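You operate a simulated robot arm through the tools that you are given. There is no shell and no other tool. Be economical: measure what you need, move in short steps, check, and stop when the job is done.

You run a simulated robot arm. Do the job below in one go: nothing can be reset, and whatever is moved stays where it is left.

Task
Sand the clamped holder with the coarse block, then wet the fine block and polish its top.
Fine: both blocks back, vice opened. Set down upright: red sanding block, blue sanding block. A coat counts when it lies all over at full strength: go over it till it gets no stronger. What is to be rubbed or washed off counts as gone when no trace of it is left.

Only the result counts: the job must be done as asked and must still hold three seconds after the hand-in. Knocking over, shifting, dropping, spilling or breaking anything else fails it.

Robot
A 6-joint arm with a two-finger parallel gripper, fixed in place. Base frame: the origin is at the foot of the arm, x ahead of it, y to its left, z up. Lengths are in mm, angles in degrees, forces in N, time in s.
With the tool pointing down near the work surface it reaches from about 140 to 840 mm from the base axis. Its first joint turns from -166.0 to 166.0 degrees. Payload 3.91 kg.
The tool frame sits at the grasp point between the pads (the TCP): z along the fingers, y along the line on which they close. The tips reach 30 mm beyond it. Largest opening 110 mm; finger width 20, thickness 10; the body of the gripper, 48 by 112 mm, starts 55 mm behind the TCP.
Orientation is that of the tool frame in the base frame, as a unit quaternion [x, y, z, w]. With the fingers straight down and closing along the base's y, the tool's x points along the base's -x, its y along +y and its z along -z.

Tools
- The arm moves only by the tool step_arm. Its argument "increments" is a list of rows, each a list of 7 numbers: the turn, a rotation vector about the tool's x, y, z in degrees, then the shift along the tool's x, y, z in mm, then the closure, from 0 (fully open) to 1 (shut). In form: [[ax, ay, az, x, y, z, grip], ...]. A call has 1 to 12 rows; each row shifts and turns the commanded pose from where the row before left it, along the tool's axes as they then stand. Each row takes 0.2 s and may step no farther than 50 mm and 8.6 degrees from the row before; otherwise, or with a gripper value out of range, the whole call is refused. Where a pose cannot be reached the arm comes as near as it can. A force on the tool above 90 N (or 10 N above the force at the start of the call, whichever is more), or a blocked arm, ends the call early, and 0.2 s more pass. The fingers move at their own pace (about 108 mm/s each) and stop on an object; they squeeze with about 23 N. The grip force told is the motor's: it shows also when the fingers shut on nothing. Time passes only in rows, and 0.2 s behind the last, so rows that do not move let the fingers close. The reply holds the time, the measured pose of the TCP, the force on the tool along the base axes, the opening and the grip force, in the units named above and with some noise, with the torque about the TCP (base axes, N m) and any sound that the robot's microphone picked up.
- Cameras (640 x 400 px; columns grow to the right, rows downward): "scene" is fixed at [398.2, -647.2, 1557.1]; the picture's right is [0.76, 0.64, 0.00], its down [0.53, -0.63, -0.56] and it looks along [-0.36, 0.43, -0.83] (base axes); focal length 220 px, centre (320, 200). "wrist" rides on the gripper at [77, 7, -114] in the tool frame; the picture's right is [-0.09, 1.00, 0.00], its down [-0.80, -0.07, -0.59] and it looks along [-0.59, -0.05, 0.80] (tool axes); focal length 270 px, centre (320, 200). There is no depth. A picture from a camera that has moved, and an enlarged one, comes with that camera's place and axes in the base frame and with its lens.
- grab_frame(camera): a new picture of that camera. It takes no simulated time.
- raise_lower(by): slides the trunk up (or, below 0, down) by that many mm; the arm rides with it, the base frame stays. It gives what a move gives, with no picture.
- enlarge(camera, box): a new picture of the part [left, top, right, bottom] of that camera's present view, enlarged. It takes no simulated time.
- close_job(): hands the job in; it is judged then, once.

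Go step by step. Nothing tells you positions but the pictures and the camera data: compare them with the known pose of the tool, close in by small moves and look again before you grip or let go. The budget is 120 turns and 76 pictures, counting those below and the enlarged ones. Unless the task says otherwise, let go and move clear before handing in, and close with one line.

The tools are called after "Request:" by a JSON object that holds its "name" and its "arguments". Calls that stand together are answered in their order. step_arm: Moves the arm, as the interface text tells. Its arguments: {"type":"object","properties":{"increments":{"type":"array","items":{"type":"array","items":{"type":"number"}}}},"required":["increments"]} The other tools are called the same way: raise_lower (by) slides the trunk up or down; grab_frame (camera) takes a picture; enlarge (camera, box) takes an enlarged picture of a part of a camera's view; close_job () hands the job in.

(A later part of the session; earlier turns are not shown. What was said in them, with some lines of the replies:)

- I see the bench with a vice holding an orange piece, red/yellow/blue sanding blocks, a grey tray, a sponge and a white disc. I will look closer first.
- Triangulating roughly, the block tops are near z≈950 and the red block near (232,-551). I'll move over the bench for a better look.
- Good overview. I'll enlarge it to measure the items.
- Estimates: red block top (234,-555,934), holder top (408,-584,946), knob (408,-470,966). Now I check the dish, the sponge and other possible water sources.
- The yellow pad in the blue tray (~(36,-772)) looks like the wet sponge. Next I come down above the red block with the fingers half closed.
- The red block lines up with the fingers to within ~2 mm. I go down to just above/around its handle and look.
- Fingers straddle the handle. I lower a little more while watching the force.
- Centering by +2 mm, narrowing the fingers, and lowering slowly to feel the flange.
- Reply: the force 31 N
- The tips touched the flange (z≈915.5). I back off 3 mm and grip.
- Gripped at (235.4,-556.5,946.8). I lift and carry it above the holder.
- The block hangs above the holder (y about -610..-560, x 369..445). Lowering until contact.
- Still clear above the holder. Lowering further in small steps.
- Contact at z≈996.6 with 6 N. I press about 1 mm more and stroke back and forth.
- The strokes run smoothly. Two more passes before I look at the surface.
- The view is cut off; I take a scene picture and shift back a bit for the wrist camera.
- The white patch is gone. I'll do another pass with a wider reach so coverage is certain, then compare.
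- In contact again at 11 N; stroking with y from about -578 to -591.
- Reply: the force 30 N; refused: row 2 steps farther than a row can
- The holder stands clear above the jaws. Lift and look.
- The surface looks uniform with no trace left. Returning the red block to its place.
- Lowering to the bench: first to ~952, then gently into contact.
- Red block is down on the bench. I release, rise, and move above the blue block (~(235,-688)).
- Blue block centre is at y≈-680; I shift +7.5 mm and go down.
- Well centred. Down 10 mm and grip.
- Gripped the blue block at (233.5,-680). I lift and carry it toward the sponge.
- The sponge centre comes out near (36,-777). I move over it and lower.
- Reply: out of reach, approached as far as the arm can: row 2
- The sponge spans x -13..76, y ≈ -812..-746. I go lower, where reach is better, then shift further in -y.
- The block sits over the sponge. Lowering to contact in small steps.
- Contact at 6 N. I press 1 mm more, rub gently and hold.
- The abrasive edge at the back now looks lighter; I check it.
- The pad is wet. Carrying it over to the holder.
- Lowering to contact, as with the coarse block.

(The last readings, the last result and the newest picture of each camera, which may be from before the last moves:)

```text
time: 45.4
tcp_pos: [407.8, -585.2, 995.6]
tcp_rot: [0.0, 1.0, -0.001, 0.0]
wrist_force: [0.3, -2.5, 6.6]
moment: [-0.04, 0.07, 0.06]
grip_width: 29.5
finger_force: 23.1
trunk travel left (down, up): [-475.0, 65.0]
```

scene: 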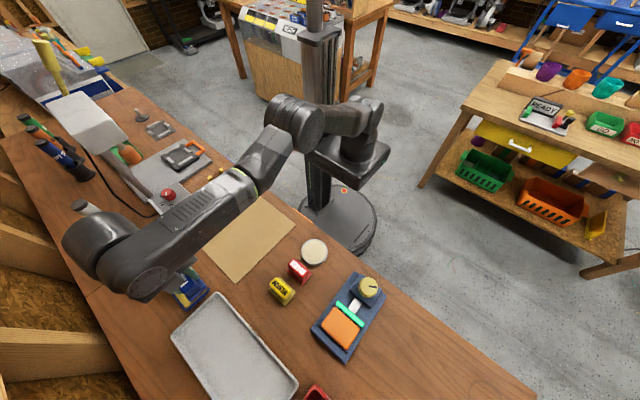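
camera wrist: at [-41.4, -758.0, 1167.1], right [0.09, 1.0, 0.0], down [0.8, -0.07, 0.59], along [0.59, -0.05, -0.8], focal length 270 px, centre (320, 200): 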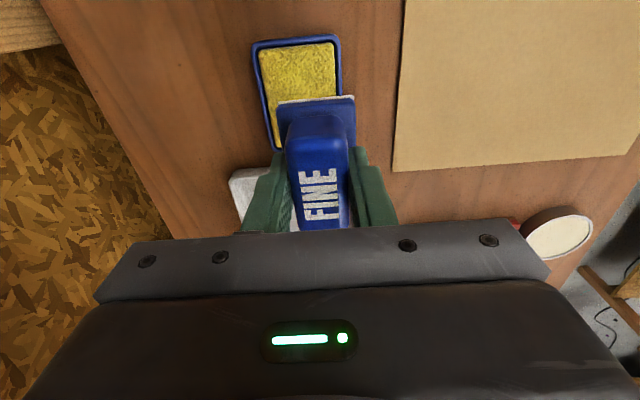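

Contact. Polishing strokes with about 1 mm extra press, covering the edges.

Request:
{"name": "step_arm", "arguments": {"increments": [[0, 0, 0, 16, 0, 1, 1], [0, 0, 0, -32, 0, 0, 1], [0, 0, 0, 32, 6, 0, 1], [0, 0, 0, -32, 0, 0, 1], [0, 0, 0, 32, 0, 0, 1], [0, 0, 0, -32, -6, 0, 1], [0, 0, 0, 32, -6, 0, 1], [0, 0, 0, -32, 0, 0, 1], [0, 0, 0, 32, 0, 0, 1], [0, 0, 0, -32, 6, 0, 1], [0, 0, 0, 32, 0, 0, 1], [0, 0, 0, -16, 0, 0, 1]]}}

Request:
{"name": "step_arm", "arguments": {"increments": [[0, 0, 0, 16, 3, 0, 1], [0, 0, 0, -32, 0, 0, 1], [0, 0, 0, 32, 4, 0, 1], [0, 0, 0, -32, 0, 0, 1], [0, 0, 0, 32, 0, 0, 1], [0, 0, 0, -32, -7, 0, 1], [0, 0, 0, 32, -3, 0, 1], [0, 0, 0, -32, 0, 0, 1], [0, 0, 0, 32, -4, 0, 1], [0, 0, 0, -32, 0, 0, 1], [0, 0, 0, 32, 7, 0, 1], [0, 0, 0, -16, 0, 0, 1]]}}

Request:
{"name": "step_arm", "arguments": {"increments": [[0, 0, 0, 0, 0, -20, 1], [0, 0, 0, -20, 0, -40, 1], [0, 0, 0, -10, 0, -45, 1], [0, 0, 0, 0, 0, -45, 1], [0, 0, 0, 0, 0, -45, 1], [0, 0, 0, 0, 0, 0, 1]]}}

Request:
{"name": "enlarge", "arguments": {"camera": "wrist", "box": [220, 10, 420, 130]}}

```text
time: 48.0
tcp_pos: [405.5, -586.4, 996.0]
tcp_rot: [0.0, 1.0, -0.001, 0.001]
wrist_force: [-3.5, -1.7, 22.1]
moment: [0.0, 0.34, -0.03]
grip_width: 29.8
finger_force: 23.3
trunk travel left (down, up): [-475.0, 65.0]
```

```text
time: 50.6
tcp_pos: [404.2, -584.3, 996.4]
tcp_rot: [0.001, 1.0, -0.002, 0.001]
wrist_force: [-6.9, -0.6, 29.1]
moment: [0.12, 0.46, 0.02]
grip_width: 29.3
finger_force: 22.9
trunk travel left (down, up): [-475.0, 65.0]
```

```text
time: 52.0
tcp_pos: [437.0, -586.6, 1188.9]
tcp_rot: [0.0, 1.0, -0.001, 0.0]
wrist_force: [0.0, 0.8, -1.0]
moment: [-0.01, 0.01, -0.01]
grip_width: 29.6
finger_force: 22.9
trunk travel left (down, up): [-475.0, 65.0]
```

```text
3.20 times, centred on (320, 70) of wrist
camera zoom: at [360.6, -581.2, 1304.3], right [0.09, 1.0, 0.0], down [0.8, -0.07, 0.59], along [0.59, -0.05, -0.8], focal length 865 px, centre (320, 616)
```

zoom: 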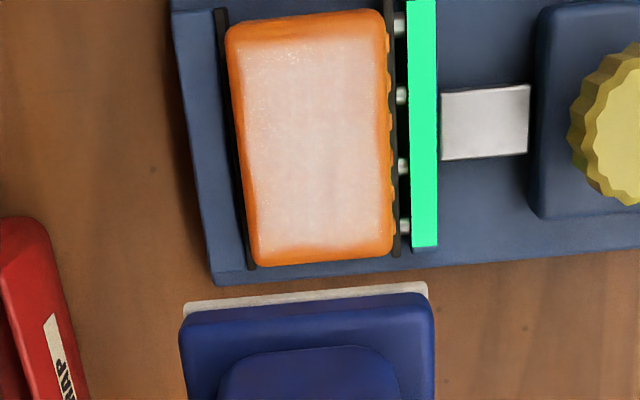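

The polish coat shows as whitish cover, but the back (-x) end and thin edges are missing. I go back and use longer strokes with pauses at the ends.

Request:
{"name": "step_arm", "arguments": {"increments": [[0, 0, 0, 16, 1, 45, 1], [0, 0, 0, 15, 1, 45, 1], [0, 0, 0, 0, 0, 45, 1], [0, 0, 0, 0, 0, 45, 1], [0, 0, 0, 0, 0, 9, 1], [0, 0, 0, 0, 0, 0, 1]]}}

Request:
{"name": "step_arm", "arguments": {"increments": [[0, 0, 0, 0, 0, 2, 1], [0, 0, 0, 0, 0, 1.5, 1], [0, 0, 0, 0, 0, 0, 1]]}}

```text
time: 53.4
tcp_pos: [406.5, -583.7, 1000.6]
tcp_rot: [0.0, 1.0, 0.0, 0.0]
wrist_force: [0.0, 0.2, -0.8]
moment: [0.01, -0.02, -0.01]
grip_width: 29.6
finger_force: 22.6
trunk travel left (down, up): [-475.0, 65.0]
```

```text
time: 54.2
tcp_pos: [406.4, -584.1, 996.1]
tcp_rot: [0.0, 1.0, 0.0, 0.0]
wrist_force: [-0.3, -0.3, -1.0]
moment: [0.03, 0.0, -0.03]
grip_width: 29.8
finger_force: 23.0
trunk travel left (down, up): [-475.0, 65.0]
```

Pressing in and working the -x end, both side edges too.

Request:
{"name": "step_arm", "arguments": {"increments": [[0, 0, 0, 10, 0, 2, 1], [0, 0, 0, 12, 0, 0.5, 1], [0, 0, 0, 0, 8, 0, 1], [0, 0, 0, -14, 0, 0, 1], [0, 0, 0, 14, 0, 0, 1], [0, 0, 0, 0, -8, 0, 1], [0, 0, 0, 0, -8, 0, 1], [0, 0, 0, -14, 0, 0, 1], [0, 0, 0, 14, 0, 0, 1], [0, 0, 0, 0, 8, 0, 1], [0, 0, 0, -14, 0, 0, 1], [0, 0, 0, 0, 0, 0, 1]]}}

Request:
{"name": "step_arm", "arguments": {"increments": [[0, 0, 0, 0, 9, 0, 1], [0, 0, 0, -15, 0, 0, 1], [0, 0, 0, -12, 0, 0, 1], [0, 0, 0, 15, 0, 0, 1], [0, 0, 0, -15, -4, 0, 1], [0, 0, 0, 0, -7, 0, 1], [0, 0, 0, 0, -7, 0, 1], [0, 0, 0, 15, 0, 0, 1], [0, 0, 0, 15, 0, 0, 1], [0, 0, 0, -15, 0, 0, 1], [0, 0, 0, -12, 0, 0, 1], [0, 0, 0, 15, 9, 0, 1]]}}

Request:
{"name": "step_arm", "arguments": {"increments": [[0, 0, 0, 0, 0, -20, 1], [0, 0, 0, -20, 0, -40, 1], [0, 0, 0, -10, 0, -45, 1], [0, 0, 0, 0, 0, -45, 1], [0, 0, 0, 0, 0, -45, 1], [0, 0, 0, 0, 0, 0, 1]]}}

Request:
{"name": "enlarge", "arguments": {"camera": "wrist", "box": [220, 10, 420, 130]}}

```text
time: 56.8
tcp_pos: [395.2, -582.7, 996.2]
tcp_rot: [0.0, 1.0, -0.002, 0.0]
wrist_force: [-7.8, -3.1, 27.1]
moment: [0.08, 0.43, 0.04]
grip_width: 29.7
finger_force: 23.1
trunk travel left (down, up): [-475.0, 65.0]
```

```text
time: 59.4
tcp_pos: [408.8, -580.9, 995.7]
tcp_rot: [-0.001, 1.0, -0.002, 0.002]
wrist_force: [4.7, -1.8, 32.1]
moment: [0.06, -0.05, -0.02]
grip_width: 30.0
finger_force: 23.0
trunk travel left (down, up): [-475.0, 65.0]
```

```text
time: 60.8
tcp_pos: [438.5, -579.2, 1189.2]
tcp_rot: [0.0, 1.0, -0.001, 0.001]
wrist_force: [-0.5, -1.0, -0.6]
moment: [0.01, 0.0, -0.01]
grip_width: 29.5
finger_force: 22.8
trunk travel left (down, up): [-475.0, 65.0]
```

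```text
3.20 times, centred on (320, 70) of wrist
camera zoom: at [362.4, -573.9, 1303.4], right [0.09, 1.0, 0.0], down [0.8, -0.07, 0.59], along [0.59, -0.05, -0.8], focal length 865 px, centre (320, 616)
```

zoom: 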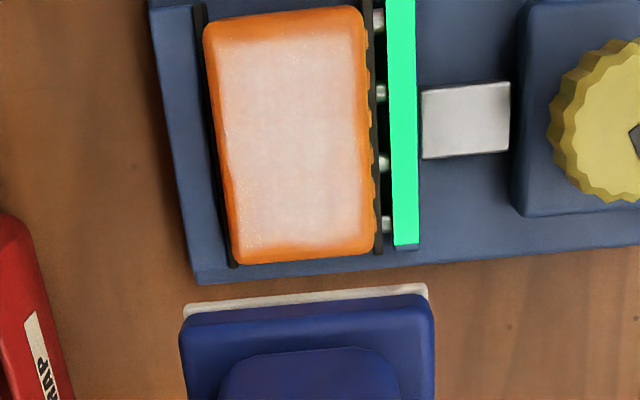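

Much better; the -x end is still a bit weaker. Another round focused there and all edges.

Request:
{"name": "step_arm", "arguments": {"increments": [[0, 0, 0, 16, -2, 45, 1], [0, 0, 0, 16, -2, 45, 1], [0, 0, 0, 0, 0, 45, 1], [0, 0, 0, 0, 0, 45, 1], [0, 0, 0, 0, 0, 12, 1], [0, 0, 0, 0, 0, 1, 1], [0, 0, 0, 0, 0, 0, 1]]}}

```text
time: 62.4
tcp_pos: [404.3, -587.7, 997.3]
tcp_rot: [0.001, 1.0, 0.0, 0.0]
wrist_force: [-0.2, -0.1, -1.3]
moment: [0.01, 0.0, 0.03]
grip_width: 29.8
finger_force: 23.4
trunk travel left (down, up): [-475.0, 65.0]
```

Request:
{"name": "step_arm", "arguments": {"increments": [[0, 0, 0, 10, 3, 2.5, 1], [0, 0, 0, 14, 0, 1, 1], [0, 0, 0, 0, 7, 0, 1], [0, 0, 0, -12, 0, 0, 1], [0, 0, 0, 12, -2, 0, 1], [0, 0, 0, -12, -3, 0, 1], [0, 0, 0, 12, -3, 0, 1], [0, 0, 0, -12, -3, 0, 1], [0, 0, 0, 12, -3, 0, 1], [0, 0, 0, -12, 0, 0, 1], [0, 0, 0, 12, 4, 0, 1], [0, 0, 0, -12, 3, 0, 1]]}}

Request:
{"name": "step_arm", "arguments": {"increments": [[0, 0, 0, -14, 4, 0, 1], [0, 0, 0, -14, 3, 0, 1], [0, 0, 0, -6, 0, 0, 1], [0, 0, 0, 12, 0, 0, 1], [0, 0, 0, -12, -3, 0, 1], [0, 0, 0, 12, -4, 0, 1], [0, 0, 0, -12, -4, 0, 1], [0, 0, 0, 12, -3, 0, 1], [0, 0, 0, -12, -3, 0, 1], [0, 0, 0, 12, 0, 0, 1], [0, 0, 0, -12, 4, 0, 1], [0, 0, 0, 16, 5, 0, 1]]}}

Request:
{"name": "step_arm", "arguments": {"increments": [[0, 0, 0, 0, 0, -20, 1], [0, 0, 0, -20, 0, -40, 1], [0, 0, 0, -10, 0, -45, 1], [0, 0, 0, 0, 0, -45, 1], [0, 0, 0, 0, 0, -45, 1], [0, 0, 0, 0, 0, 0, 1]]}}

Request:
{"name": "enlarge", "arguments": {"camera": "wrist", "box": [250, 0, 380, 100]}}

```text
time: 65.0
tcp_pos: [390.1, -583.7, 996.5]
tcp_rot: [0.001, 1.0, -0.001, -0.001]
wrist_force: [-10.2, -5.0, 32.2]
moment: [-0.12, 0.19, -0.04]
grip_width: 29.7
finger_force: 23.0
trunk travel left (down, up): [-475.0, 65.0]
```

```text
time: 67.6
tcp_pos: [412.5, -584.6, 995.3]
tcp_rot: [-0.001, 1.0, -0.003, 0.002]
wrist_force: [7.4, -2.8, 34.6]
moment: [0.01, -0.06, -0.02]
grip_width: 29.4
finger_force: 22.6
trunk travel left (down, up): [-475.0, 65.0]
```

```text
time: 69.0
tcp_pos: [441.5, -585.8, 1185.1]
tcp_rot: [-0.001, 1.0, 0.0, 0.0]
wrist_force: [-0.5, -0.8, -1.0]
moment: [0.04, 0.01, 0.02]
grip_width: 29.6
finger_force: 22.5
trunk travel left (down, up): [-475.0, 65.0]
```

```text
4.00 times, centred on (315, 50) of wrist
camera zoom: at [365.6, -580.0, 1300.9], right [0.09, 1.0, 0.0], down [0.8, -0.07, 0.59], along [0.59, -0.05, -0.8], focal length 1081 px, centre (340, 800)
```

zoom: 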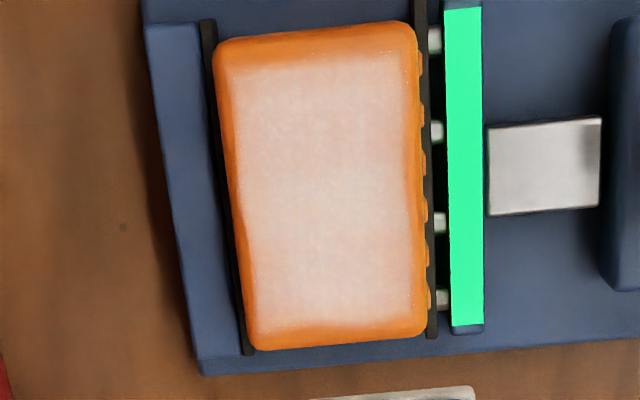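

Nearly complete; the -x part still looks slightly pinker. One more round there to see if it strengthens further.

Request:
{"name": "step_arm", "arguments": {"increments": [[0, 0, 0, 17, 0, 45, 1], [0, 0, 0, 16, 0, 45, 1], [0, 0, 0, 0, 0, 45, 1], [0, 0, 0, 0, 0, 45, 1], [0, 0, 0, 0, 0, 10, 1], [0, 0, 0, 0, 0, 3, 1], [0, 0, 0, 0, 0, 0, 1]]}}

Request:
{"name": "step_arm", "arguments": {"increments": [[0, 0, 0, 10, 0, 1, 1], [0, 0, 0, 12, 0, 0, 1], [0, 0, 0, -25, 9, 0, 1], [0, 0, 0, 25, 0, 0, 1], [0, 0, 0, -25, -4, 0, 1], [0, 0, 0, 25, -3, 0, 1], [0, 0, 0, -25, -3, 0, 1], [0, 0, 0, 25, -3, 0, 1], [0, 0, 0, -25, -4, 0, 1], [0, 0, 0, 25, 0, 0, 1], [0, 0, 0, -25, 4, 0, 1], [0, 0, 0, 25, 4, 0, 1]]}}

Request:
{"name": "step_arm", "arguments": {"increments": [[0, 0, 0, 0, 8, 0, 1], [0, 0, 0, -20, 0, 0, 1], [0, 0, 0, -20, 0, 0, 1], [0, 0, 0, 20, 0, 0, 1], [0, 0, 0, 20, -3, 0, 1], [0, 0, 0, -20, -4, 0, 1], [0, 0, 0, -20, 0, 0, 1], [0, 0, 0, 20, -4, 0, 1], [0, 0, 0, 20, -3, 0, 1], [0, 0, 0, -20, -3, 0, 1], [0, 0, 0, -20, 0, 0, 1], [0, 0, 0, 20, 9, 0, 1]]}}

Request:
{"name": "step_arm", "arguments": {"increments": [[0, 0, 0, 0, 0, -20, 1], [0, 0, 0, -20, 0, -40, 1], [0, 0, 0, -10, 0, -45, 1], [0, 0, 0, 0, 0, -45, 1], [0, 0, 0, 0, 0, -45, 1], [0, 0, 0, 0, 0, 0, 1]]}}

Request:
{"name": "enlarge", "arguments": {"camera": "wrist", "box": [250, 0, 380, 100]}}

```text
time: 70.6
tcp_pos: [410.6, -585.6, 995.8]
tcp_rot: [-0.001, 1.0, -0.002, 0.001]
wrist_force: [2.0, -0.6, 9.7]
moment: [0.05, -0.05, -0.03]
grip_width: 29.4
finger_force: 23.2
trunk travel left (down, up): [-475.0, 65.0]
```

```text
time: 73.2
tcp_pos: [387.4, -583.0, 995.6]
tcp_rot: [-0.001, 1.0, -0.001, 0.001]
wrist_force: [2.8, 1.4, 28.6]
moment: [0.11, -0.36, 0.04]
grip_width: 29.7
finger_force: 23.4
trunk travel left (down, up): [-475.0, 65.0]
```

```text
time: 75.8
tcp_pos: [407.2, -582.6, 995.6]
tcp_rot: [-0.001, 1.0, -0.001, 0.001]
wrist_force: [3.8, 1.1, 30.9]
moment: [0.15, -0.1, -0.03]
grip_width: 29.6
finger_force: 23.0
trunk travel left (down, up): [-475.0, 65.0]
```

```text
time: 77.2
tcp_pos: [437.0, -584.9, 1186.3]
tcp_rot: [0.0, 1.0, -0.001, 0.0]
wrist_force: [0.2, 0.4, -0.5]
moment: [-0.03, -0.01, 0.0]
grip_width: 29.8
finger_force: 22.5
trunk travel left (down, up): [-475.0, 65.0]
```

```text
4.00 times, centred on (315, 50) of wrist
camera zoom: at [360.6, -579.4, 1302.1], right [0.09, 1.0, 0.0], down [0.8, -0.07, 0.59], along [0.59, -0.05, -0.8], focal length 1081 px, centre (340, 800)
```

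zoom: 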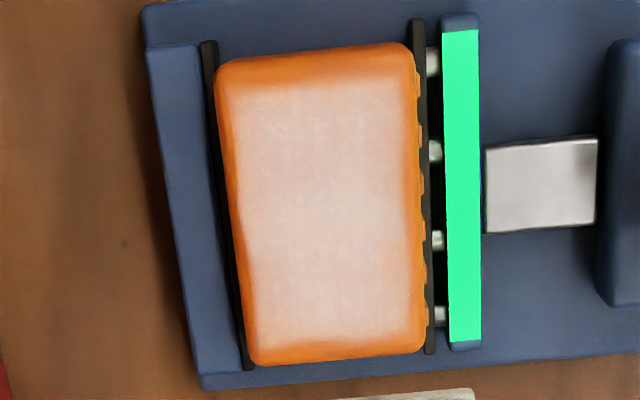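

No visible change from the previous round, so it seems saturated. I go above the blue block's place and check the holder with the scene camera before putting it down.

Request:
{"name": "step_arm", "arguments": {"increments": [[0, 0, 0, 40.6, -19, 5, 1], [0, 0, 0, 40.6, -19, 10, 1], [0, 0, 0, 40.6, -19, 20, 1], [0, 0, 0, 40.6, -19, 20, 1], [0, 0, 0, 40.6, -19, 20, 1], [0, 0, 0, 0, 0, 45, 1], [0, 0, 0, 0, 0, 35, 1], [0, 0, 0, 0, 0, 0, 1]]}}

Request:
{"name": "enlarge", "arguments": {"camera": "scene", "box": [310, 280, 390, 360]}}

Request:
{"name": "grab_frame", "arguments": {"camera": "wrist"}}

```text
time: 79.0
tcp_pos: [235.3, -679.9, 1033.8]
tcp_rot: [-0.001, 1.0, 0.0, 0.001]
wrist_force: [0.9, 0.3, -0.8]
moment: [-0.01, -0.01, 0.02]
grip_width: 29.6
finger_force: 23.5
trunk travel left (down, up): [-475.0, 65.0]
```

```text
5.00 times, centred on (350, 320) of scene
camera zoom: at [398.2, -647.2, 1557.1], right [0.76, 0.64, 0.0], down [0.53, -0.63, -0.56], along [-0.36, 0.43, -0.83], focal length 1098 px, centre (170, -400)
```

zoom: 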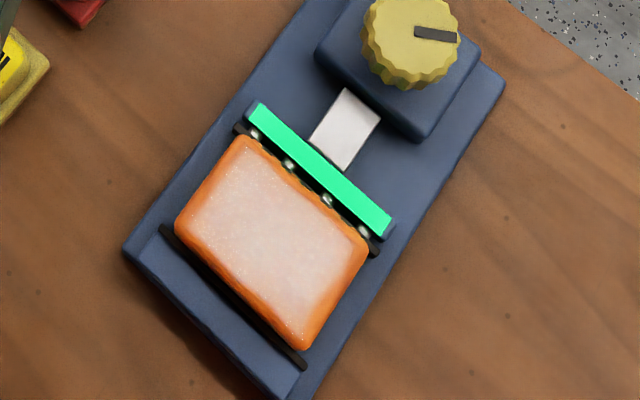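

```text
35 pictures are left
camera wrist: at [158.9, -675.1, 1149.0], right [0.09, 1.0, 0.0], down [0.8, -0.07, 0.59], along [0.59, -0.05, -0.8], focal length 270 px, centre (320, 200)
```

wrist: 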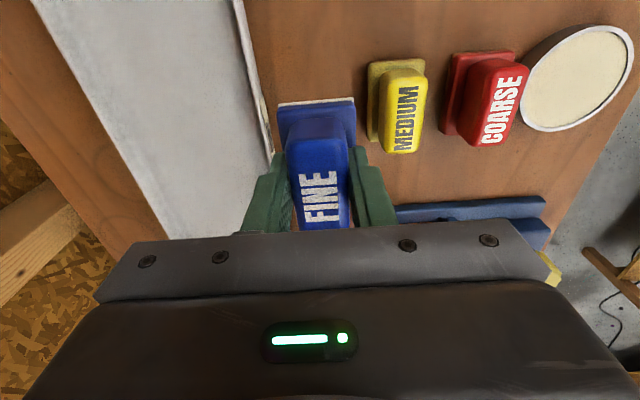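

From this angle the +x end and the -y edge show slightly wider orange bands. I still hold the wet block, so I go back for one more round on those edges.

Request:
{"name": "step_arm", "arguments": {"increments": [[0, 0, 0, -45, 19, -15, 1], [0, 0, 0, -45, 19, 0, 1], [0, 0, 0, -45, 19, 0, 1], [0, 0, 0, -45, 19, 0, 1], [0, 0, 0, 0, 17, 0, 1], [0, 0, 0, 0, 0, 30, 1], [0, 0, 0, 0, 0, 18, 1], [0, 0, 0, 0, 0, 3, 1], [0, 0, 0, 0, 0, 0, 1]]}}

Request:
{"name": "enlarge", "arguments": {"camera": "wrist", "box": [220, 40, 420, 180]}}

```text
refused: row 1 steps farther than a row can; nothing moved
```

```text
2.86 times, centred on (320, 110) of wrist
camera zoom: at [158.9, -675.1, 1149.0], right [0.09, 1.0, 0.0], down [0.8, -0.07, 0.59], along [0.59, -0.05, -0.8], focal length 772 px, centre (320, 457)
```

zoom: 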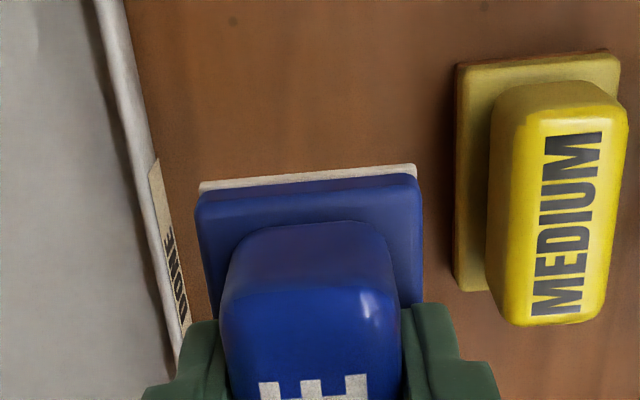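

Request:
{"name": "step_arm", "arguments": {"increments": [[0, 0, 0, 0, 0, -15, 1], [0, 0, 0, -44, 20, 0, 1], [0, 0, 0, -44, 20, 0, 1], [0, 0, 0, -44, 20, 0, 1], [0, 0, 0, -44, 20, 0, 1], [0, 0, 0, 0, 15, 0, 1], [0, 0, 0, 0, 0, 30, 1], [0, 0, 0, 0, 0, 19, 1], [0, 0, 0, 0, 0, 3, 1], [0, 0, 0, 0, 0, 0, 1]]}}

```text
time: 81.2
tcp_pos: [408.8, -584.4, 996.5]
tcp_rot: [0.001, 1.0, 0.0, 0.001]
wrist_force: [-0.7, -0.9, -1.0]
moment: [0.02, 0.04, 0.01]
grip_width: 29.5
finger_force: 22.5
trunk travel left (down, up): [-475.0, 65.0]
```

Pressing in, working the +x end, then both long edges with wider y overhang.

Request:
{"name": "step_arm", "arguments": {"increments": [[0, 0, 0, -10, 0, 2.5, 1], [0, 0, 0, -14, 0, 0, 1], [0, 0, 0, 0, 9, 0, 1], [0, 0, 0, 12, 0, 0, 1], [0, 0, 0, -12, -4, 0, 1], [0, 0, 0, 12, -4, 0, 1], [0, 0, 0, -12, -4, 0, 1], [0, 0, 0, 12, -4, 0, 1], [0, 0, 0, -12, -4, 0, 1], [0, 0, 0, 12, 0, 0, 1], [0, 0, 0, -12, 4, 0, 1], [0, 0, 0, 12, 7, 0, 1]]}}

Request:
{"name": "step_arm", "arguments": {"increments": [[0, 0, 0, 0, -11, 0, 1], [0, 0, 0, 15, 0, 0, 1], [0, 0, 0, 15, 0, 0, 1], [0, 0, 0, -15, 0, 0, 1], [0, 0, 0, -15, -2, 0, 1], [0, 0, 0, 15, 0, 0, 1], [0, 0, 0, 15, 0, 0, 1], [0, 0, 0, 0, 12, 0, 1], [0, 0, 0, 0, 12, 0, 1], [0, 0, 0, -15, 0, 0, 1], [0, 0, 0, -15, 0, 0, 1], [0, 0, 0, 15, -11, 0, 1]]}}

Request:
{"name": "step_arm", "arguments": {"increments": [[0, 0, 0, 0, 0, -20, 1], [0, 0, 0, -15, 0, -45, 1], [0, 0, 0, 0, 0, -45, 1], [0, 0, 0, 0, 0, -45, 1], [0, 0, 0, 0, 0, -45, 1], [0, 0, 0, 0, 0, 0, 1]]}}

Request:
{"name": "enlarge", "arguments": {"camera": "wrist", "box": [250, 0, 380, 100]}}

```text
time: 83.8
tcp_pos: [422.9, -583.4, 996.2]
tcp_rot: [0.0, 1.0, -0.001, 0.001]
wrist_force: [3.1, -2.3, 23.1]
moment: [-0.11, -0.11, 0.03]
grip_width: 29.6
finger_force: 23.3
trunk travel left (down, up): [-475.0, 65.0]
```

```text
time: 86.4
tcp_pos: [407.1, -584.5, 996.2]
tcp_rot: [0.0, 1.0, -0.001, 0.002]
wrist_force: [6.8, 3.8, 22.3]
moment: [0.29, -0.09, -0.04]
grip_width: 29.7
finger_force: 22.5
trunk travel left (down, up): [-475.0, 65.0]
```

```text
time: 87.8
tcp_pos: [420.8, -583.5, 1194.6]
tcp_rot: [0.0, 1.0, -0.001, 0.001]
wrist_force: [0.3, -0.3, -0.2]
moment: [-0.02, 0.03, 0.01]
grip_width: 29.6
finger_force: 22.9
trunk travel left (down, up): [-475.0, 65.0]
```

```text
4.00 times, centred on (315, 50) of wrist
camera zoom: at [344.3, -578.1, 1308.5], right [0.09, 1.0, 0.0], down [0.8, -0.07, 0.59], along [0.59, -0.05, -0.8], focal length 1081 px, centre (340, 800)
```

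zoom: 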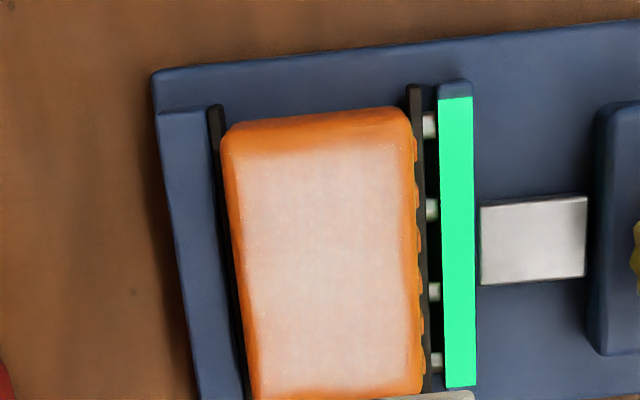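

Looks well covered. Returning the blue block above its place and checking from the scene camera.

Request:
{"name": "step_arm", "arguments": {"increments": [[0, 0, 0, 37.3, -19.3, 10, 1], [0, 0, 0, 37.3, -19.3, 10, 1], [0, 0, 0, 37.3, -19.3, 20, 1], [0, 0, 0, 37.3, -19.3, 20, 1], [0, 0, 0, 37.3, -19.3, 20, 1], [0, 0, 0, 0, 0, 45, 1], [0, 0, 0, 0, 0, 40, 1], [0, 0, 0, 0, 0, 0, 1]]}}

Request:
{"name": "enlarge", "arguments": {"camera": "scene", "box": [310, 280, 390, 360]}}

```text
time: 89.6
tcp_pos: [234.8, -681.1, 1028.2]
tcp_rot: [0.0, 1.0, 0.0, 0.0]
wrist_force: [-0.1, 0.1, -1.7]
moment: [0.02, 0.01, 0.0]
grip_width: 29.7
finger_force: 22.6
trunk travel left (down, up): [-475.0, 65.0]
```

```text
5.00 times, centred on (350, 320) of scene
camera zoom: at [398.2, -647.2, 1557.1], right [0.76, 0.64, 0.0], down [0.53, -0.63, -0.56], along [-0.36, 0.43, -0.83], focal length 1098 px, centre (170, -400)
```

zoom: 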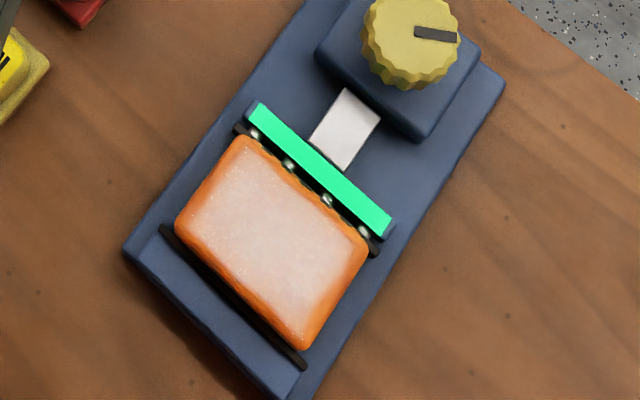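

No change, so the coat is saturated up to the rounded edges. Setting the blue block down.

Request:
{"name": "step_arm", "arguments": {"increments": [[0, 0, 0, 0, 1, 40, 1], [0, 0, 0, 0, 0, 36, 1], [0, 0, 0, 0, 0, 0, 1], [0, 0, 0, 0, 0, 2, 1], [0, 0, 0, 0, 0, 1.5, 1], [0, 0, 0, 0, 0, 0, 1]]}}

```text
time: 91.0
tcp_pos: [234.8, -678.7, 949.0]
tcp_rot: [-0.001, 1.0, 0.0, 0.0]
wrist_force: [0.7, -0.1, 0.5]
moment: [0.0, 0.01, 0.01]
grip_width: 29.5
finger_force: 23.1
trunk travel left (down, up): [-475.0, 65.0]
```

Request:
{"name": "step_arm", "arguments": {"increments": [[0, 0, 0, 0, 0, 1.5, 1], [0, 0, 0, 0, 0, 1.5, 1], [0, 0, 0, 0, 0, 0, 1]]}}

```text
time: 91.8
tcp_pos: [235.8, -679.4, 944.9]
tcp_rot: [0.0, 1.0, 0.0, 0.0]
wrist_force: [0.5, -0.9, -2.0]
moment: [0.01, 0.02, 0.02]
grip_width: 29.6
finger_force: 22.7
trunk travel left (down, up): [-475.0, 65.0]
```

Request:
{"name": "step_arm", "arguments": {"increments": [[0, 0, 0, 0, 0, 1, 1], [0, 0, 0, 0, 0, 1, 1], [0, 0, 0, 0, 0, 0, 1]]}}

```text
time: 92.6
tcp_pos: [234.7, -680.4, 945.3]
tcp_rot: [-0.001, 1.0, -0.001, 0.001]
wrist_force: [1.3, 0.6, 9.8]
moment: [0.17, -0.14, 0.02]
grip_width: 29.6
finger_force: 22.2
trunk travel left (down, up): [-475.0, 65.0]
```

On the bench. Release, rise, and head to the knob (~(408,-470)).

Request:
{"name": "step_arm", "arguments": {"increments": [[0, 0, 0, 0, 0, 0, 0.58], [0, 0, 0, 0, 0, 0, 0.58], [0, 0, 0, 0, 0, -30, 0.58], [0, 0, 0, 0, 0, -45, 0.5], [0, 0, 0, 0, 0, -45, 0.3], [0, 0, 0, -30, 38, 0, 0.3], [0, 0, 0, -30, 38, 0, 0.3], [0, 0, 0, -30, 38, 0, 0.3], [0, 0, 0, -30, 38, 0, 0.3], [0, 0, 0, -30, 38, 0, 0.3], [0, 0, 0, -24, 20, 0, 0.3], [0, 0, 0, 0, 0, 0, 0.3]]}}

Request:
{"name": "grab_frame", "arguments": {"camera": "wrist"}}

Request:
{"name": "enlarge", "arguments": {"camera": "scene", "box": [230, 240, 400, 380]}}

```text
time: 95.2
tcp_pos: [407.2, -470.6, 1064.0]
tcp_rot: [0.0, 1.0, 0.0, 0.0]
wrist_force: [0.2, 1.7, -0.6]
moment: [-0.01, 0.0, 0.03]
grip_width: 76.8
finger_force: 0.2
trunk travel left (down, up): [-475.0, 65.0]
```

```text
31 pictures are left
camera wrist: at [331.9, -464.4, 1179.2], right [0.09, 1.0, 0.0], down [0.8, -0.07, 0.59], along [0.59, -0.05, -0.8], focal length 270 px, centre (320, 200)
```

wrist: 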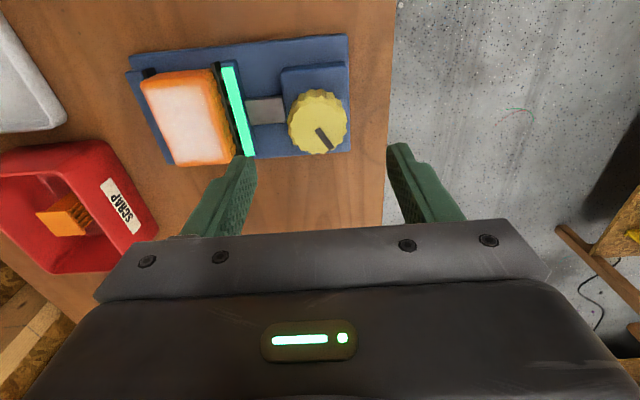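

```text
2.86 times, centred on (315, 310) of scene
camera zoom: at [398.2, -647.2, 1557.1], right [0.76, 0.64, 0.0], down [0.53, -0.63, -0.56], along [-0.36, 0.43, -0.83], focal length 627 px, centre (334, -114)
```

zoom: 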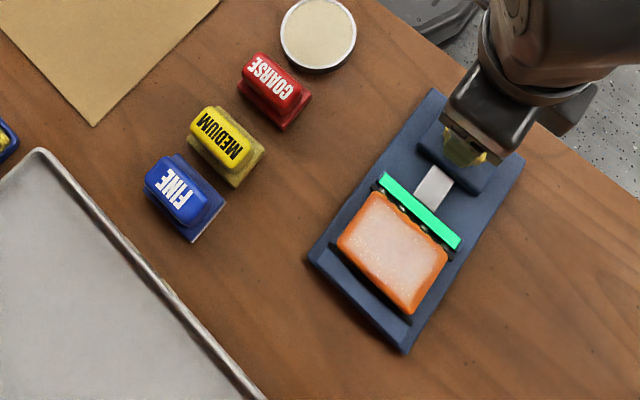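

Both blocks are back upright. The knob is centred at about (407,-472), diameter ~47 mm; I go down around it.

Request:
{"name": "step_arm", "arguments": {"increments": [[0, 0, 0, 0, -1, 30, 0.35], [0, 0, 0, 0, 0, 30, 0.35], [0, 0, 0, 0, 0, 20, 0.35], [0, 0, 0, 0, 0, 0, 0.35]]}}

Request:
{"name": "enlarge", "arguments": {"camera": "wrist", "box": [140, 40, 480, 240]}}

```text
time: 96.2
tcp_pos: [407.5, -470.6, 984.0]
tcp_rot: [0.0, 1.0, 0.0, 0.0]
wrist_force: [-0.4, 0.0, -0.6]
moment: [-0.01, 0.02, 0.0]
grip_width: 71.3
finger_force: 0.1
trunk travel left (down, up): [-475.0, 65.0]
```

```text
1.88 times, centred on (310, 140) of wrist
camera zoom: at [332.1, -465.6, 1099.3], right [0.09, 1.0, 0.0], down [0.8, -0.07, 0.59], along [0.59, -0.05, -0.8], focal length 509 px, centre (339, 313)
```

zoom: 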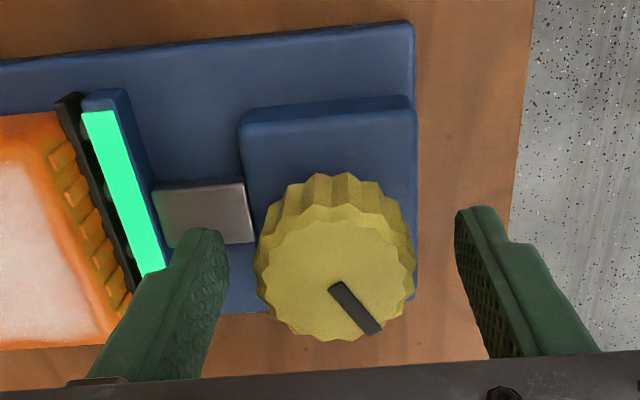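

Fingers straddle the knob. Lower 10 mm, shift +4 in x, and grip.

Request:
{"name": "step_arm", "arguments": {"increments": [[0, 0, 0, -4, 0, 5, 0.4], [0, 0, 0, 0, 0, 5, 0.45], [0, 0, 0, 0, 0, 0, 0.7], [0, 0, 0, 0, 0, 0, 0.7], [0, 0, 0, 0, 0, 0, 0.7], [0, 0, 0, 0, 0, 0, 0.7]]}}

Request:
{"name": "enlarge", "arguments": {"camera": "wrist", "box": [140, 40, 480, 240]}}

```text
time: 97.6
tcp_pos: [412.1, -472.4, 974.1]
tcp_rot: [0.0, 1.0, 0.0, 0.0]
wrist_force: [0.8, -6.6, 4.8]
moment: [0.31, 0.72, -0.1]
grip_width: 48.0
finger_force: 44.8
trunk travel left (down, up): [-475.0, 65.0]
```

```text
1.88 times, centred on (310, 140) of wrist
camera zoom: at [336.5, -466.9, 1089.6], right [0.09, 1.0, 0.0], down [0.8, -0.07, 0.59], along [0.59, -0.05, -0.8], focal length 509 px, centre (339, 313)
```

zoom: 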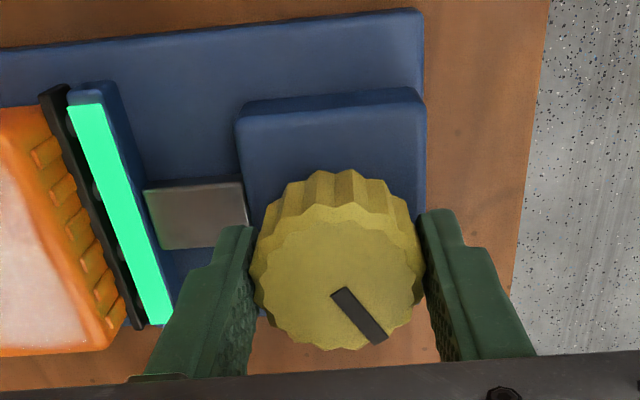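

Gripped. Try turning anticlockwise (seen from above) by 24°, watching torque.

Request:
{"name": "step_arm", "arguments": {"increments": [[0, 0, -8, 0, 0, 0, 0.7], [0, 0, -8, 0, 0, 0, 0.7], [0, 0, -8, 0, 0, 0, 0.7], [0, 0, 0, 0, 0, 0, 0.7]]}}

Request:
{"name": "enlarge", "arguments": {"camera": "wrist", "box": [140, 40, 480, 240]}}

```text
time: 98.6
tcp_pos: [412.2, -471.6, 975.2]
tcp_rot: [-0.209, 0.978, -0.001, 0.0]
wrist_force: [-1.5, -7.0, 5.8]
moment: [-0.18, 0.01, 0.19]
grip_width: 47.7
finger_force: 44.5
trunk travel left (down, up): [-475.0, 65.0]
```

```text
1.88 times, centred on (310, 140) of wrist
camera zoom: at [340.2, -498.1, 1089.6], right [-0.33, 0.94, 0.0], down [0.76, 0.26, 0.59], along [0.56, 0.19, -0.8], focal length 509 px, centre (339, 313)
```

zoom: 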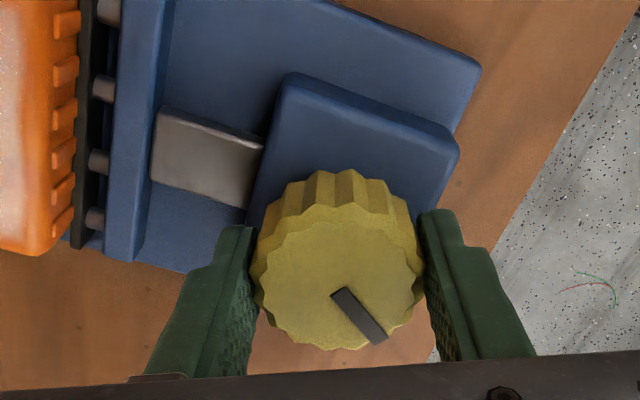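

The green clamp indicator went off and the knob turns freely: the right direction. I keep turning.

Request:
{"name": "step_arm", "arguments": {"increments": [[0, 0, -8, 0, 0, 0, 0.7], [0, 0, -8, 0, 0, 0, 0.7], [0, 0, -8, 0, 0, 0, 0.7], [0, 0, -8, 0, 0, 0, 0.7], [0, 0, -8, 0, 0, 0, 0.7], [0, 0, -8, 0, 0, 0, 0.7], [0, 0, -8, 0, 0, 0, 0.7], [0, 0, 0, 0, 0, 0, 0.7]]}}

Request:
{"name": "grab_frame", "arguments": {"camera": "wrist"}}

```text
time: 100.4
tcp_pos: [410.7, -470.6, 975.1]
tcp_rot: [-0.643, 0.766, 0.001, 0.0]
wrist_force: [-18.8, 6.9, -6.5]
moment: [-0.96, -0.04, 0.1]
grip_width: 47.5
finger_force: 45.3
trunk travel left (down, up): [-475.0, 65.0]
```

```text
26 pictures are left
camera wrist: at [391.8, -546.4, 1089.4], right [-0.97, 0.26, 0.0], down [0.21, 0.78, 0.6], along [0.15, 0.58, -0.8], focal length 270 px, centre (320, 200)
```

wrist: 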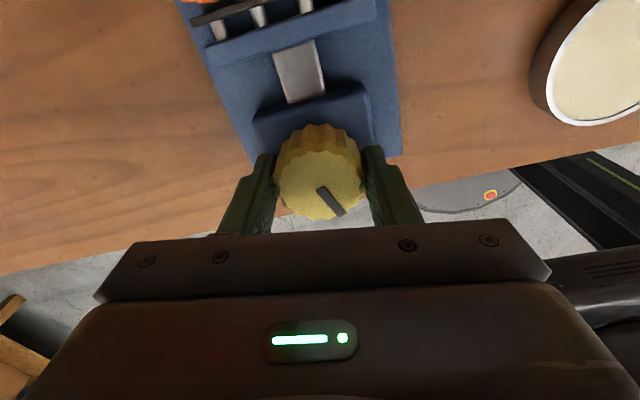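

Turned 80° so far. Check the jaw from the scene camera.

Request:
{"name": "enlarge", "arguments": {"camera": "scene", "box": [300, 260, 400, 360]}}

```text
4.00 times, centred on (350, 310) of scene
camera zoom: at [398.2, -647.2, 1557.1], right [0.76, 0.64, 0.0], down [0.53, -0.63, -0.56], along [-0.36, 0.43, -0.83], focal length 878 px, centre (200, -240)
```

zoom: 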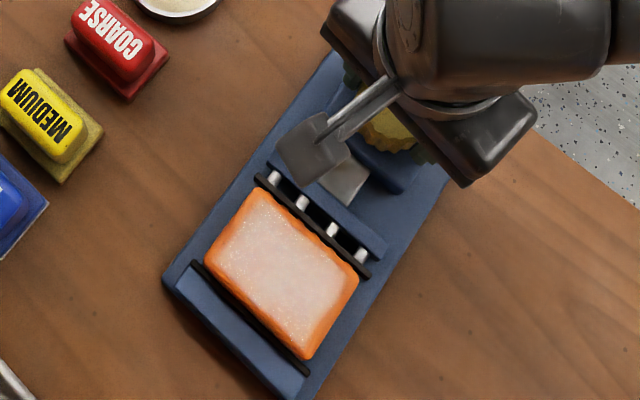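

The jaw has backed off but its sprung pad still follows the holder. I turn further.

Request:
{"name": "step_arm", "arguments": {"increments": [[0, 0, -8, 0, 0, 0, 0.7], [0, 0, -8, 0, 0, 0, 0.7], [0, 0, -8, 0, 0, 0, 0.7], [0, 0, -8, 0, 0, 0, 0.7], [0, 0, -8, 0, 0, 0, 0.7], [0, 0, -8, 0, 0, 0, 0.7], [0, 0, 0, 0, 0, 0, 0.7]]}}

Request:
{"name": "enlarge", "arguments": {"camera": "scene", "box": [300, 260, 400, 360]}}

```text
time: 102.0
tcp_pos: [418.0, -469.1, 973.8]
tcp_rot: [0.896, -0.444, 0.0, 0.006]
wrist_force: [-47.1, -35.7, -11.7]
moment: [0.52, 0.1, -0.12]
grip_width: 62.8
finger_force: 29.5
out of reach, approached as far as the arm can: row 6
trunk travel left (down, up): [-475.0, 65.0]
```

```text
4.00 times, centred on (350, 310) of scene
camera zoom: at [398.2, -647.2, 1557.1], right [0.76, 0.64, 0.0], down [0.53, -0.63, -0.56], along [-0.36, 0.43, -0.83], focal length 878 px, centre (200, -240)
```

zoom: 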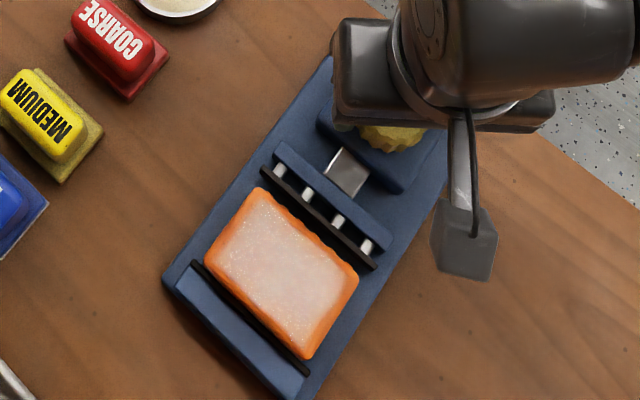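

The pad has now separated from the holder, so the vice is open; the wrist has come to its limit. I open the fingers and lift clear.

Request:
{"name": "step_arm", "arguments": {"increments": [[0, 0, 0, 0, 0, 0, 0.25], [0, 0, 0, 0, 0, 0, 0.2], [0, 0, 0, 0, 0, 0, 0.2]]}}

```text
time: 102.8
tcp_pos: [421.8, -463.3, 974.2]
tcp_rot: [0.896, -0.444, -0.002, 0.005]
wrist_force: [0.0, -0.3, 0.1]
moment: [0.0, 0.02, 0.02]
grip_width: 88.0
finger_force: 0.1
trunk travel left (down, up): [-475.0, 65.0]
```

Request:
{"name": "step_arm", "arguments": {"increments": [[0, 0, 0, 0, 0, -20, 0.2], [0, 0, 0, 0, 0, -40, 0.2], [0, 0, 0, 0, 0, -45, 0.2], [0, 0, 0, 0, 0, -45, 0.2], [0, 0, 8, 0, 0, 0, 0.2], [0, 0, 8, 0, 0, 0, 0.2], [0, 0, 8, 0, 0, 0, 0.2], [0, 0, 8, 0, 0, 0, 0.2], [0, 0, 8, 0, 0, 0, 0.2], [0, 0, 8, 0, 0, 0, 0.2], [0, 0, 8, 0, 0, 0, 0.2], [0, 0, 0, 0, 0, 0, 0.2]]}}

Request:
{"name": "enlarge", "arguments": {"camera": "scene", "box": [300, 260, 400, 360]}}

Request:
{"name": "grab_frame", "arguments": {"camera": "wrist"}}

```text
time: 105.4
tcp_pos: [426.0, -458.0, 1123.5]
tcp_rot: [-0.587, 0.809, 0.001, -0.001]
wrist_force: [-0.1, 0.7, 0.7]
moment: [0.01, -0.01, 0.02]
grip_width: 88.0
finger_force: 0.0
out of reach, approached as far as the arm can: row 1, 4
trunk travel left (down, up): [-475.0, 65.0]
```

```text
4.00 times, centred on (350, 310) of scene
camera zoom: at [398.2, -647.2, 1557.1], right [0.76, 0.64, 0.0], down [0.53, -0.63, -0.56], along [-0.36, 0.43, -0.83], focal length 878 px, centre (200, -240)
```

zoom: 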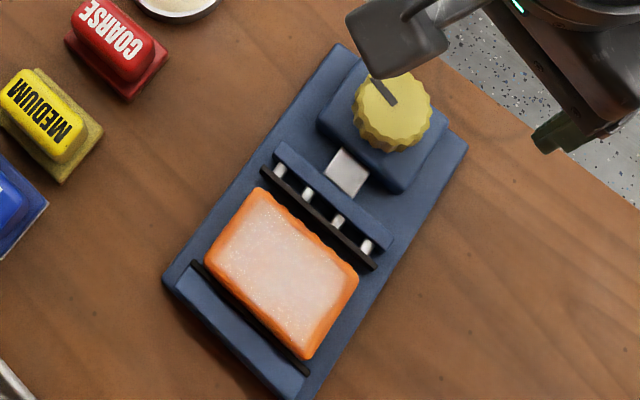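

```text
22 pictures are left
camera wrist: at [396.7, -529.8, 1239.1], right [-0.92, 0.39, 0.0], down [0.32, 0.74, 0.59], along [0.23, 0.55, -0.8], focal length 270 px, centre (320, 200)
```

wrist: 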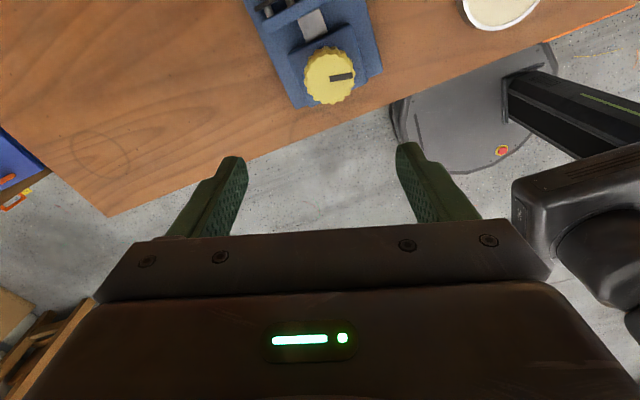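

The vice did not shift. To make it clearly open I'll regrip the knob and turn further; first rotate the wrist back.

Request:
{"name": "step_arm", "arguments": {"increments": [[0, 0, 8, 0, 0, 0, 0.35], [0, 0, 8, 0, 0, 0, 0.35], [0, 0, 8, 0, 0, 0, 0.35], [0, 0, 8, 0, 0, 0, 0.35], [0, 0, 8, 0, 0, 0, 0.35], [0, 0, 8, 0, 0, 0, 0.35], [0, 0, 8, 0, 0, 0, 0.35], [0, 0, 8, 0, 0, 0, 0.35], [0, 0, 8, 0, 0, 0, 0.35], [0, 0, 0, 0, 0, 0, 0.35]]}}

```text
time: 107.6
tcp_pos: [425.5, -458.3, 1124.6]
tcp_rot: [0.001, 1.0, 0.0, 0.0]
wrist_force: [0.0, 0.5, 0.1]
moment: [-0.03, -0.04, -0.02]
grip_width: 71.6
finger_force: 0.0
trunk travel left (down, up): [-475.0, 65.0]
```

Request:
{"name": "step_arm", "arguments": {"increments": [[0, 0, 0, 15, -14, 30, 0.35], [0, 0, 0, 0, 0, 45, 0.35], [0, 0, 0, 0, 0, 45, 0.35], [0, 0, 8, 0, 0, 0, 0.35], [0, 0, 8, 0, 0, 0, 0.35], [0, 0, 0, 0, 0, 0, 0.35]]}}

Request:
{"name": "enlarge", "arguments": {"camera": "wrist", "box": [140, 40, 480, 240]}}

```text
time: 109.0
tcp_pos: [411.0, -472.2, 1005.0]
tcp_rot: [0.139, 0.99, 0.0, 0.001]
wrist_force: [0.7, 0.1, -0.2]
moment: [-0.01, 0.03, 0.02]
grip_width: 71.5
finger_force: 0.0
trunk travel left (down, up): [-475.0, 65.0]
```

```text
1.88 times, centred on (310, 140) of wrist
camera zoom: at [339.9, -445.4, 1119.5], right [0.36, 0.93, 0.0], down [0.75, -0.29, 0.59], along [0.55, -0.21, -0.8], focal length 509 px, centre (339, 313)
```

zoom: 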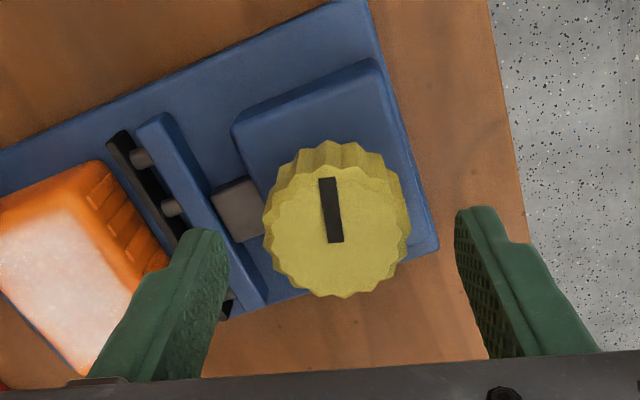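

Clear; narrowing slightly, lowering and gripping again.

Request:
{"name": "step_arm", "arguments": {"increments": [[0, 0, 0, 0, 0, 15, 0.45], [0, 0, 0, 0, 0, 15, 0.45], [0, 0, 0, 0, 0, 0, 0.7], [0, 0, 0, 0, 0, 0, 0.7], [0, 0, 0, 0, 0, 0, 0.7]]}}

Request:
{"name": "step_arm", "arguments": {"increments": [[0, 0, -8, 0, 0, 0, 0.7], [0, 0, -8, 0, 0, 0, 0.7], [0, 0, -8, 0, 0, 0, 0.7], [0, 0, -8, 0, 0, 0, 0.7], [0, 0, -8, 0, 0, 0, 0.7], [0, 0, 0, 0, 0, 0, 0.7]]}}

Request:
{"name": "enlarge", "arguments": {"camera": "scene", "box": [300, 260, 400, 360]}}

```text
time: 110.2
tcp_pos: [412.0, -473.5, 975.4]
tcp_rot: [0.139, 0.99, 0.0, 0.001]
wrist_force: [0.4, -4.7, 6.0]
moment: [0.72, 0.88, -0.14]
grip_width: 47.9
finger_force: 44.3
trunk travel left (down, up): [-475.0, 65.0]
```

```text
time: 111.6
tcp_pos: [411.8, -472.5, 974.0]
tcp_rot: [-0.209, 0.978, 0.0, 0.0]
wrist_force: [-0.5, -2.7, -3.4]
moment: [-0.54, -0.48, -0.75]
grip_width: 47.5
finger_force: 45.1
trunk travel left (down, up): [-475.0, 65.0]
```

```text
4.00 times, centred on (350, 310) of scene
camera zoom: at [398.2, -647.2, 1557.1], right [0.76, 0.64, 0.0], down [0.53, -0.63, -0.56], along [-0.36, 0.43, -0.83], focal length 878 px, centre (200, -240)
```

zoom: 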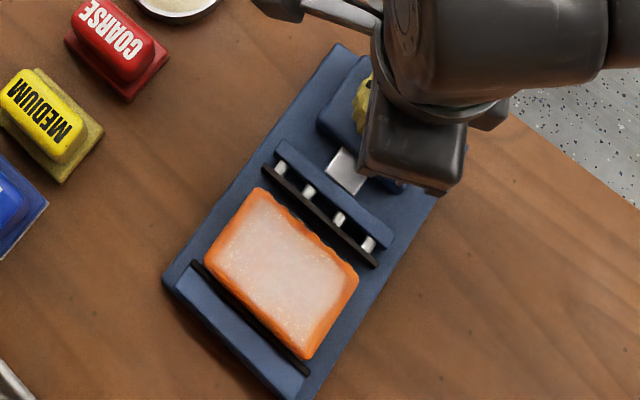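

The jaw no longer moves and torque builds: the vice is at its open stop. Release and move clear.

Request:
{"name": "step_arm", "arguments": {"increments": [[0, 0, 0, 0, 0, 0, 0.45], [0, 0, 0, 0, 0, 0, 0.4], [0, 0, 0, 0, 0, 0, 0.4], [0, 0, 0, 0, 0, -30, 0.4], [0, 0, 0, 0, 0, -45, 0.3], [0, 0, 0, 0, 0, -45, 0.2], [0, 0, 0, 0, 0, -45, 0.2], [0, 0, 0, 10, 40, 0, 0.2], [0, 0, 0, 10, 40, 0, 0.2], [0, 0, 0, 10, 40, 0, 0.2], [0, 0, 0, 0, 0, 0, 0.2]]}}

Request:
{"name": "enlarge", "arguments": {"camera": "scene", "box": [230, 240, 400, 380]}}

Request:
{"name": "enlarge", "arguments": {"camera": "scene", "box": [310, 260, 390, 360]}}

```text
time: 114.0
tcp_pos: [333.5, -375.1, 1137.6]
tcp_rot: [-0.208, 0.978, 0.0, 0.0]
wrist_force: [-0.2, 0.5, -0.2]
moment: [0.02, 0.03, 0.01]
grip_width: 87.9
finger_force: 0.0
trunk travel left (down, up): [-475.0, 65.0]
```

```text
2.86 times, centred on (315, 310) of scene
camera zoom: at [398.2, -647.2, 1557.1], right [0.76, 0.64, 0.0], down [0.53, -0.63, -0.56], along [-0.36, 0.43, -0.83], focal length 627 px, centre (334, -114)
```

zoom: 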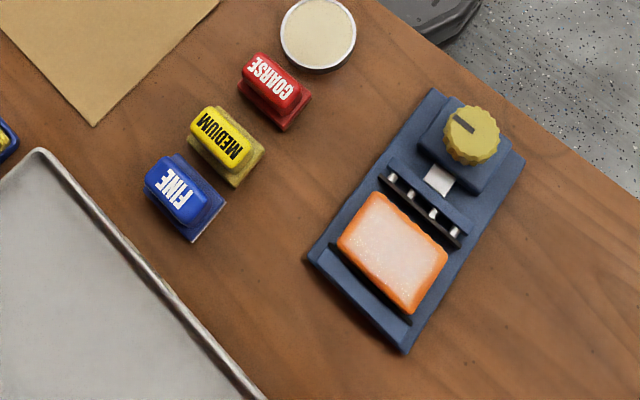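

```text
4.00 times, centred on (350, 310) of scene
camera zoom: at [398.2, -647.2, 1557.1], right [0.76, 0.64, 0.0], down [0.53, -0.63, -0.56], along [-0.36, 0.43, -0.83], focal length 878 px, centre (200, -240)
```

zoom: 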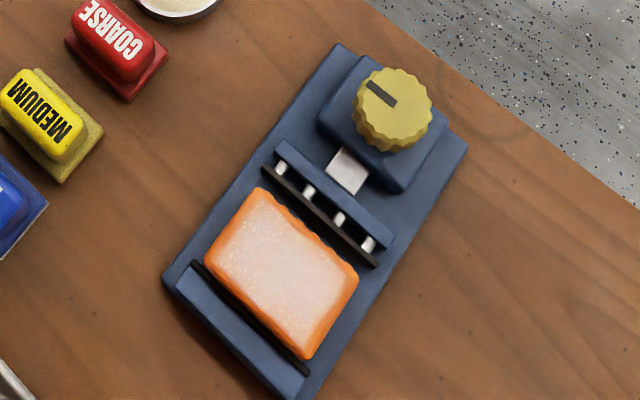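

The holder is sanded and polished, both blocks stand upright where they came from, the vice is open, and the arm is clear. Handing in.

Request:
{"name": "close_job", "arguments": {}}

```text
The job is handed in.
```

The holder was sanded with the coarse block and its top polished with the wetted fine block; both blocks are back upright, the vice is open at its stop, and the job is handed in.
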